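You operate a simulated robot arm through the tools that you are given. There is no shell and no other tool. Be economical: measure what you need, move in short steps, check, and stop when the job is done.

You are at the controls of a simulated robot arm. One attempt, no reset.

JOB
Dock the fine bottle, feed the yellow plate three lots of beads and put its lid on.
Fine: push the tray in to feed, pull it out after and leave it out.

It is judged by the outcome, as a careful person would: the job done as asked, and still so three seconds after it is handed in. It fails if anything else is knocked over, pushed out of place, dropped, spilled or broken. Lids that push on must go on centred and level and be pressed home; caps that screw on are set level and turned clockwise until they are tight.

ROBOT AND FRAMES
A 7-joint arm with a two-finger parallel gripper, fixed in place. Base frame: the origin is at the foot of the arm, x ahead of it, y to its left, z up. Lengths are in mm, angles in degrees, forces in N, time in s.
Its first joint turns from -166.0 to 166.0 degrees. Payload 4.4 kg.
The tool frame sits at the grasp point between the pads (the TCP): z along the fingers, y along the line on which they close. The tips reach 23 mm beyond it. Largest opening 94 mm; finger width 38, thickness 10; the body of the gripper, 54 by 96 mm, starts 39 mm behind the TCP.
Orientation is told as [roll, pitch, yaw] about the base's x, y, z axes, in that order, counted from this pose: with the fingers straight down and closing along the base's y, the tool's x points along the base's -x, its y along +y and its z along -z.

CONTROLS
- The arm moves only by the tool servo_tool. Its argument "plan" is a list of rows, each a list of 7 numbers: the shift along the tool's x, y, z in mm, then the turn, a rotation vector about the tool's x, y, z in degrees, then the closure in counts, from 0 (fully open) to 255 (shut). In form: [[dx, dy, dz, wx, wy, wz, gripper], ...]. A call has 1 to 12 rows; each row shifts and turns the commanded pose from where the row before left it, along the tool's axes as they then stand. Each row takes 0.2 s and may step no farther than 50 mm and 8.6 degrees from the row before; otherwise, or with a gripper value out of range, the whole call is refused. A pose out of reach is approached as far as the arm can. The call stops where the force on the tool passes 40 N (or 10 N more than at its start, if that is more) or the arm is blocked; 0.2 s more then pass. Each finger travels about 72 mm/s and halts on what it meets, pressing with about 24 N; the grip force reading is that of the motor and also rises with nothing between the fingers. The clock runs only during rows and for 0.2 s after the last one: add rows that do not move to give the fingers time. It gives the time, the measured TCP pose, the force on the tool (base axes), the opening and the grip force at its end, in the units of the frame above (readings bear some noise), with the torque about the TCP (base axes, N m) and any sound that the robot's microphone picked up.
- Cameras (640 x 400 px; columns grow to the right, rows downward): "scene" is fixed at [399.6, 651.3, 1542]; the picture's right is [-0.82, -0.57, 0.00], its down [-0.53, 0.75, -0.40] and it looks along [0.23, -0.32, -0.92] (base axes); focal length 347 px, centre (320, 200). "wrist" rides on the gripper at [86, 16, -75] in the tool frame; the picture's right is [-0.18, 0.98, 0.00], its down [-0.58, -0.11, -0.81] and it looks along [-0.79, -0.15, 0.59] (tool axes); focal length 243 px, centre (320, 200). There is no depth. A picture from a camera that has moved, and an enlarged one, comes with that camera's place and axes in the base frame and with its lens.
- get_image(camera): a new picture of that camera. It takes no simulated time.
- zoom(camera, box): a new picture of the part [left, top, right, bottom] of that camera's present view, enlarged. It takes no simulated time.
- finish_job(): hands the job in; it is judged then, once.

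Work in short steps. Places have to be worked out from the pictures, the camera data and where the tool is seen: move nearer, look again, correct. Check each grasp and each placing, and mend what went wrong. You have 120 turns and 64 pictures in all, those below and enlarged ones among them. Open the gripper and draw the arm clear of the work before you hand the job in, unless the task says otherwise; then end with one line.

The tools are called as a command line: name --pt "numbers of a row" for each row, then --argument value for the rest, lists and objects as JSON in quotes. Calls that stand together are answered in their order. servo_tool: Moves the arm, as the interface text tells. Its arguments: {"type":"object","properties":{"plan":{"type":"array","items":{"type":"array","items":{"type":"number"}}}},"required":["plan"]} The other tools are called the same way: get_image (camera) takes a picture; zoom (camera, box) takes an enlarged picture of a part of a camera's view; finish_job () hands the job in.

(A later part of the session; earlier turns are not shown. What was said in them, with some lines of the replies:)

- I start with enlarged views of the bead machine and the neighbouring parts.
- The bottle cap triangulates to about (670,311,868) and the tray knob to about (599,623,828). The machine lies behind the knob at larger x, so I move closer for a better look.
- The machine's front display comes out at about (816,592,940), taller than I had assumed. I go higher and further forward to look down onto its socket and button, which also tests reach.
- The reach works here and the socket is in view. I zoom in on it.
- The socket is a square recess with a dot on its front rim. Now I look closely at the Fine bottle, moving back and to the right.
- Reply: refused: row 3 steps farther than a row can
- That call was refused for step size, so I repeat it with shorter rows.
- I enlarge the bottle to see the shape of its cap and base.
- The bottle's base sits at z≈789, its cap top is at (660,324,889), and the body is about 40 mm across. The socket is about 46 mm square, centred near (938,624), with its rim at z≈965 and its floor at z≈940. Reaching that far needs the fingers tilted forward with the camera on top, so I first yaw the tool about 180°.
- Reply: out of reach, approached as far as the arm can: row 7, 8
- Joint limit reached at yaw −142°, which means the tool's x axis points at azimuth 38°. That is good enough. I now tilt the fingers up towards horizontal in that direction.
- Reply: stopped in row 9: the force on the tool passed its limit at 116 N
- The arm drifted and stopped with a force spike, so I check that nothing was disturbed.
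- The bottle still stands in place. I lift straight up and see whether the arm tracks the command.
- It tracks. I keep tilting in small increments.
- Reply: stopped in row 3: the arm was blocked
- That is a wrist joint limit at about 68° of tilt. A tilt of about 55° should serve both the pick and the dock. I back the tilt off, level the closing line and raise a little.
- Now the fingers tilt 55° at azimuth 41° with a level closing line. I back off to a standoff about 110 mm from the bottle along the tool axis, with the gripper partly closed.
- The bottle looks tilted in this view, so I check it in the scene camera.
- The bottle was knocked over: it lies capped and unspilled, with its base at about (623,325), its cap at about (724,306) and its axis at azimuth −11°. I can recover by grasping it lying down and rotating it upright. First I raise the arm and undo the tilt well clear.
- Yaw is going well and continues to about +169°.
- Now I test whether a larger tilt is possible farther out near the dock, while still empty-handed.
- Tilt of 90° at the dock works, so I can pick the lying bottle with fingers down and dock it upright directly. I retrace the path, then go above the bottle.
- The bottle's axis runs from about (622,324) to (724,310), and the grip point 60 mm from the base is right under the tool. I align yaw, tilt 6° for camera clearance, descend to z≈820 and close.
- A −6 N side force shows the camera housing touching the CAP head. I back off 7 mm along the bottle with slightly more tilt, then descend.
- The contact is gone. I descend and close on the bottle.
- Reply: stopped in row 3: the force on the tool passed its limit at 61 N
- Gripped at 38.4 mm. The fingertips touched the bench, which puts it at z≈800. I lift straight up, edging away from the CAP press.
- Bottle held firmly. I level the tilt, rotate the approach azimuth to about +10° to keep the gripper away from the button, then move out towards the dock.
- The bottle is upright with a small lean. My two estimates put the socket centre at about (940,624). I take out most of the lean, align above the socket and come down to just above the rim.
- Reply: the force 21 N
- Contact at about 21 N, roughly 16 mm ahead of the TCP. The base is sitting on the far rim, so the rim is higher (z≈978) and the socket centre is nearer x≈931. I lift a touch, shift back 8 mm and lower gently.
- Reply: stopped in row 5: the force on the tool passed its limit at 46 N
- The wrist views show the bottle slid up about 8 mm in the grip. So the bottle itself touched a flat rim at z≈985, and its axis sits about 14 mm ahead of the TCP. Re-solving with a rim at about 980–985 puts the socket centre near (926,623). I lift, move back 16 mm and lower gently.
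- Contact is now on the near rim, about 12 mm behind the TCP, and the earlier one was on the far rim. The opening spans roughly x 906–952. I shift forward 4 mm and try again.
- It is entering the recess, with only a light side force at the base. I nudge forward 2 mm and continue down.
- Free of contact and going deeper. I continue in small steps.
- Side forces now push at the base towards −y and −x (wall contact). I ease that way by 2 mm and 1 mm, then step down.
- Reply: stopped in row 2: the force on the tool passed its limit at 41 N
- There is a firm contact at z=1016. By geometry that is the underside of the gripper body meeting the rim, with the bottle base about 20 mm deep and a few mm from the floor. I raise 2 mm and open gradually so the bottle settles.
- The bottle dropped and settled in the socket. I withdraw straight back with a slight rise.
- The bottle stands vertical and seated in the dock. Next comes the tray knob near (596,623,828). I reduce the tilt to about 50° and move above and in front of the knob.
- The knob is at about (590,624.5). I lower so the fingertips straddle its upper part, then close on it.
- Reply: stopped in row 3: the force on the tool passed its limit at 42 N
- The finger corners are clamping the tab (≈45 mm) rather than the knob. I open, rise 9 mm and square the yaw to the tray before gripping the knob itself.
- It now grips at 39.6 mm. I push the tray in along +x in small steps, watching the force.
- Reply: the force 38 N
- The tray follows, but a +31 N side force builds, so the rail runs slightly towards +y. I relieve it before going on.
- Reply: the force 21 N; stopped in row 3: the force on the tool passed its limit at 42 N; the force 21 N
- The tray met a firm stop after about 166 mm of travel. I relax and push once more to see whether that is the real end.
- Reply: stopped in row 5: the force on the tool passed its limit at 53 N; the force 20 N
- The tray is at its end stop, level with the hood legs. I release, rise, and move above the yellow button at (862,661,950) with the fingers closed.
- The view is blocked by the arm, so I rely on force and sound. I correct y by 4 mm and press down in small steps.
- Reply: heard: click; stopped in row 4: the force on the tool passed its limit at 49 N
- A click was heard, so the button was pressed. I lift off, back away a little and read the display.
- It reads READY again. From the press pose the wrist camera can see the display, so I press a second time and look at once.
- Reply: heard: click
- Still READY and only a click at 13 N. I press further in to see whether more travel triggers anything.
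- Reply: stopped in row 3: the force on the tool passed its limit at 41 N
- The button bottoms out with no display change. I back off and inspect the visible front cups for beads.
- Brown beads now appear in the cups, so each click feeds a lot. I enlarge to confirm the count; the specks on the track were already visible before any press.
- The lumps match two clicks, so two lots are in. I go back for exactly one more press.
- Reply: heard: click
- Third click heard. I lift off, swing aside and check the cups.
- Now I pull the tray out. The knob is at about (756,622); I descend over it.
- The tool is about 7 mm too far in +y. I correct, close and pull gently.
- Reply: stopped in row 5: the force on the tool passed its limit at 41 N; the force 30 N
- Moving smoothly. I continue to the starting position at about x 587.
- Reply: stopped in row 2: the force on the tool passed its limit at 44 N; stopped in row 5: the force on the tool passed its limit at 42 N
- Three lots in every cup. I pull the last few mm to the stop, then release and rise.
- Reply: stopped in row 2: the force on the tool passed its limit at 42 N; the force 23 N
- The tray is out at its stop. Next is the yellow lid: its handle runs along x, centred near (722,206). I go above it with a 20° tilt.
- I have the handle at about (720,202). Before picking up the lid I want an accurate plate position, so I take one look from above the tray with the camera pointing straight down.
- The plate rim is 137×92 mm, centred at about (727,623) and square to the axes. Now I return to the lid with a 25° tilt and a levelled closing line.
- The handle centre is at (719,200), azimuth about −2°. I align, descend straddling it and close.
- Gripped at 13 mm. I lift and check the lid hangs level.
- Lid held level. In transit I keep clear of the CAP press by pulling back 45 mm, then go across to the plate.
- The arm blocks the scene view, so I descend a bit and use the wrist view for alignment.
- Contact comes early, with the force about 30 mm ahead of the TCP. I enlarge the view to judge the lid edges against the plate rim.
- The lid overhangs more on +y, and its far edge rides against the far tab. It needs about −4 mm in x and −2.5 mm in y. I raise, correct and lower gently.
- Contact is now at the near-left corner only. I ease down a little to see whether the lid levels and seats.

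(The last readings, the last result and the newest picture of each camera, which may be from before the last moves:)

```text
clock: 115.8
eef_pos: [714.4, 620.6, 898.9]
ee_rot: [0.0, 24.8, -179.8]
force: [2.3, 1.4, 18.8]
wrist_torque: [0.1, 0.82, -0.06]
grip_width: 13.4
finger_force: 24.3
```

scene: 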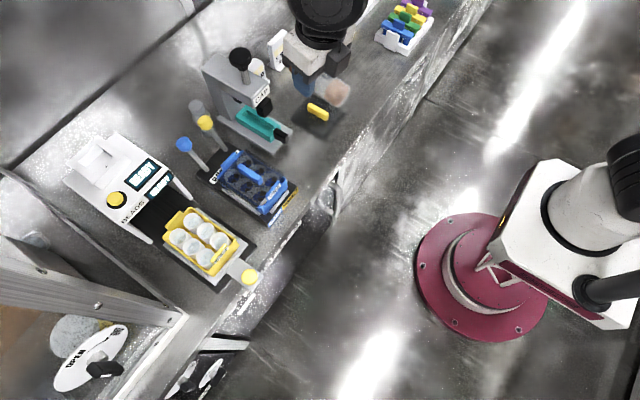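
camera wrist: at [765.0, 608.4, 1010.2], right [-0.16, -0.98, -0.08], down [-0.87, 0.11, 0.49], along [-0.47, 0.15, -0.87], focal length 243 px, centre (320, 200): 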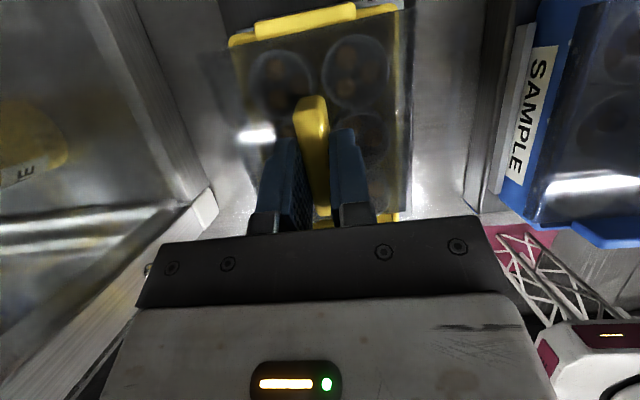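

It sank 4 mm and levelled sideways; the load is now on the near edge. I ease +2 mm in x and press on.

servo_tool --pt "1.8 0 0.8 0 0 0 255" --pt "-0.6 0 1.4 0 0 0 255" --pt "-0.6 0 1.4 0 0 0 255" --pt "0 0 0 0 0 0 255"

```text
clock: 116.8
eef_pos: [716.3, 622.8, 897.9]
ee_rot: [0.0, 24.8, -179.8]
force: [1.2, -0.9, 35.4]
wrist_torque: [0.02, 0.77, -0.01]
grip_width: 13.2
finger_force: 23.5
```

servo_tool --pt "-0.8 0 1.8 0 0 0 255" --pt "0 0 0 0 0 0 255"

```text
clock: 117.2
eef_pos: [717.6, 622.5, 898.9]
ee_rot: [0.0, 25.0, -179.9]
force: [1.0, -0.4, 6.0]
wrist_torque: [-0.05, 0.28, 0.0]
grip_width: 13.2
finger_force: 23.9
stopped in row 1: the force on the tool passed its limit at 49 N (the readings are from after the stop); the commanded pose is now the measured one
```

It is firm now. I release, rise and look at how the lid sits.

servo_tool --pt "0 0 0 0 0 0 160" --pt "0 0 0 0 0 0 80" --pt "0 0 0 0 0 0 80" --pt "12 0 -25 0 0 0 80" --pt "20 0 -42 0 0 0 80" --pt "0 0 -45 0 0 0 80" --pt "-30 0 -35 0 0 0 80" --pt "-40 20 -20 0 0 0 80" --pt "-30 40 0 0 0 0 80" --pt "0 48 0 0 0 0 80" --pt "0 48 0 0 0 0 80"

zoom --camera "scene" --box '[125, 175, 295, 305]'

```text
clock: 119.6
eef_pos: [584.7, 467.9, 1019.6]
ee_rot: [-0.1, 24.8, -179.8]
force: [-1.0, -0.7, 0.4]
wrist_torque: [0.02, -0.02, 0.03]
grip_width: 64.5
finger_force: 0.1
heard: snap
```

```text
3.08 times, centred on (210, 240) of scene
camera zoom: at [399.6, 651.3, 1542.0], right [-0.82, -0.57, 0.0], down [-0.53, 0.75, -0.4], along [0.23, -0.32, -0.92], focal length 1067 px, centre (658, 77)
```

zoom: 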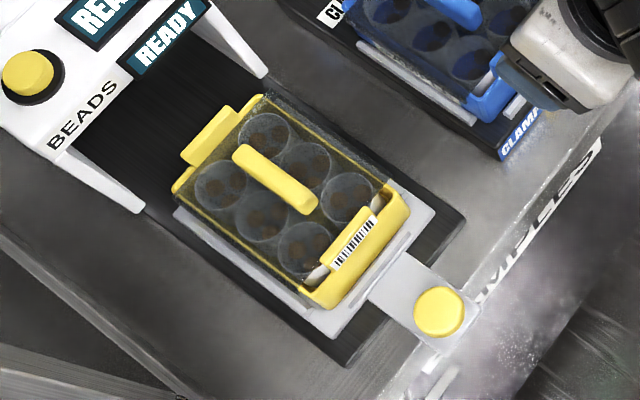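

A snap was heard, and the handle sits centred on the plate within about 3 mm. To be sure it is home, I press once on the handle centre with closed fingers.

servo_tool --pt "0 -38.5 0 0 0 0 255" --pt "0 -38.5 0 0 0 0 255" --pt "0 -38.5 0 0 0 0 255" --pt "0 -38.5 0 0 0 0 255" --pt "26.5 0 28.8 0 0 0 255" --pt "26.5 0 28.8 0 0 0 255" --pt "26.5 0 28.8 0 0 0 255" --pt "26.5 0 28.8 0 0 0 255" --pt "0 0 0 0 0 0 255"

servo_tool --pt "-8.5 0 18 0 0 0 255" --pt "-3 0 6.3 0 0 0 255" --pt "-1.7 0 3.6 0 0 0 255" --pt "-1.3 0 2.7 0 0 0 255" --pt "-1.3 0 2.7 0 0 0 255" --pt "-1.3 0 2.7 0 0 0 255" --pt "-1.3 0 2.7 0 0 0 255" --pt "-1.3 0 2.7 0 0 0 255" --pt "-1.3 0 2.7 0 0 0 255"

```text
clock: 121.6
eef_pos: [728.2, 621.4, 961.5]
ee_rot: [0.0, 25.0, -179.9]
force: [0.1, 0.3, -0.3]
wrist_torque: [0.01, 0.02, -0.01]
grip_width: 0.0
finger_force: 23.9
```

```text
clock: 123.3
eef_pos: [731.2, 622.1, 923.8]
ee_rot: [-0.3, 25.2, -179.9]
force: [0.7, 0.1, 5.4]
wrist_torque: [-0.01, 0.05, 0.01]
grip_width: 0.0
finger_force: 23.3
stopped in row 8: the force on the tool passed its limit at 46 N (the readings are from after the stop); the commanded pose is now the measured one
```

Firm at 46 N with no further give, so the lid is home. I retreat clear with the gripper open and take the last picture.

servo_tool --pt "8 0 -18 0 0 0 255" --pt "15 0 -40 0 0 0 255" --pt "0 0 -45 0 0 0 100" --pt "-35 0 -30 0 0 0 0" --pt "-40 20 -20 0 0 0 0" --pt "-40 20 -20 0 0 0 0" --pt "-30 35 -20 0 0 0 0" --pt "-30 35 -20 0 0 0 0" --pt "0 45 -15 0 0 0 0" --pt "0 45 -15 0 0 0 0"

get_image --camera "scene"

```text
refused: row 7 steps farther than a row can; nothing moved
```

```text
0 pictures are left
```

scene: 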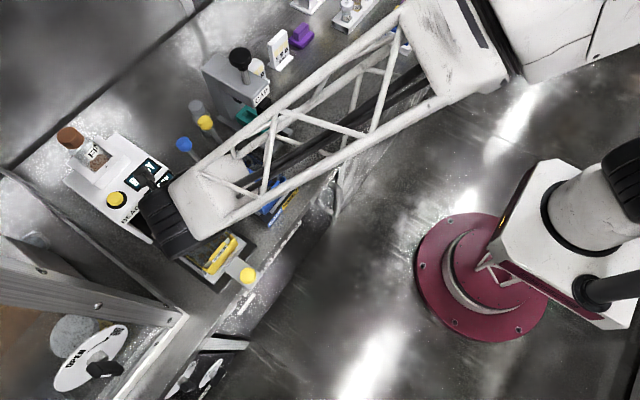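

The retreat was refused for step size. The picture shows everything in place, so I repeat the retreat with shorter rows.

servo_tool --pt "8 0 -18 0 0 0 255" --pt "15 0 -40 0 0 0 255" --pt "0 0 -45 0 0 0 100" --pt "-30 0 -30 0 0 0 0" --pt "-35 15 -20 0 0 0 0" --pt "-35 15 -20 0 0 0 0" --pt "-30 25 -20 0 0 0 0" --pt "-30 25 -20 0 0 0 0" --pt "0 0 -30 0 0 0 0" --pt "0 0 0 0 0 0 0"

```text
clock: 125.5
eef_pos: [501.0, 539.3, 1082.4]
ee_rot: [-0.2, 25.1, -179.9]
force: [-0.8, 0.9, 0.2]
wrist_torque: [-0.01, -0.02, 0.01]
grip_width: 93.7
finger_force: 0.0
```

The arm is clear and the gripper is open, so I hand the job in.

finish_job

```text
The job is handed in.
```

The Fine bottle is docked upright, the yellow plate has three lots of beads in every cup, the tray is out and the lid is snapped on; I knocked the bottle over once on the way (capped, nothing spilled) and brushed the CAP press lightly.
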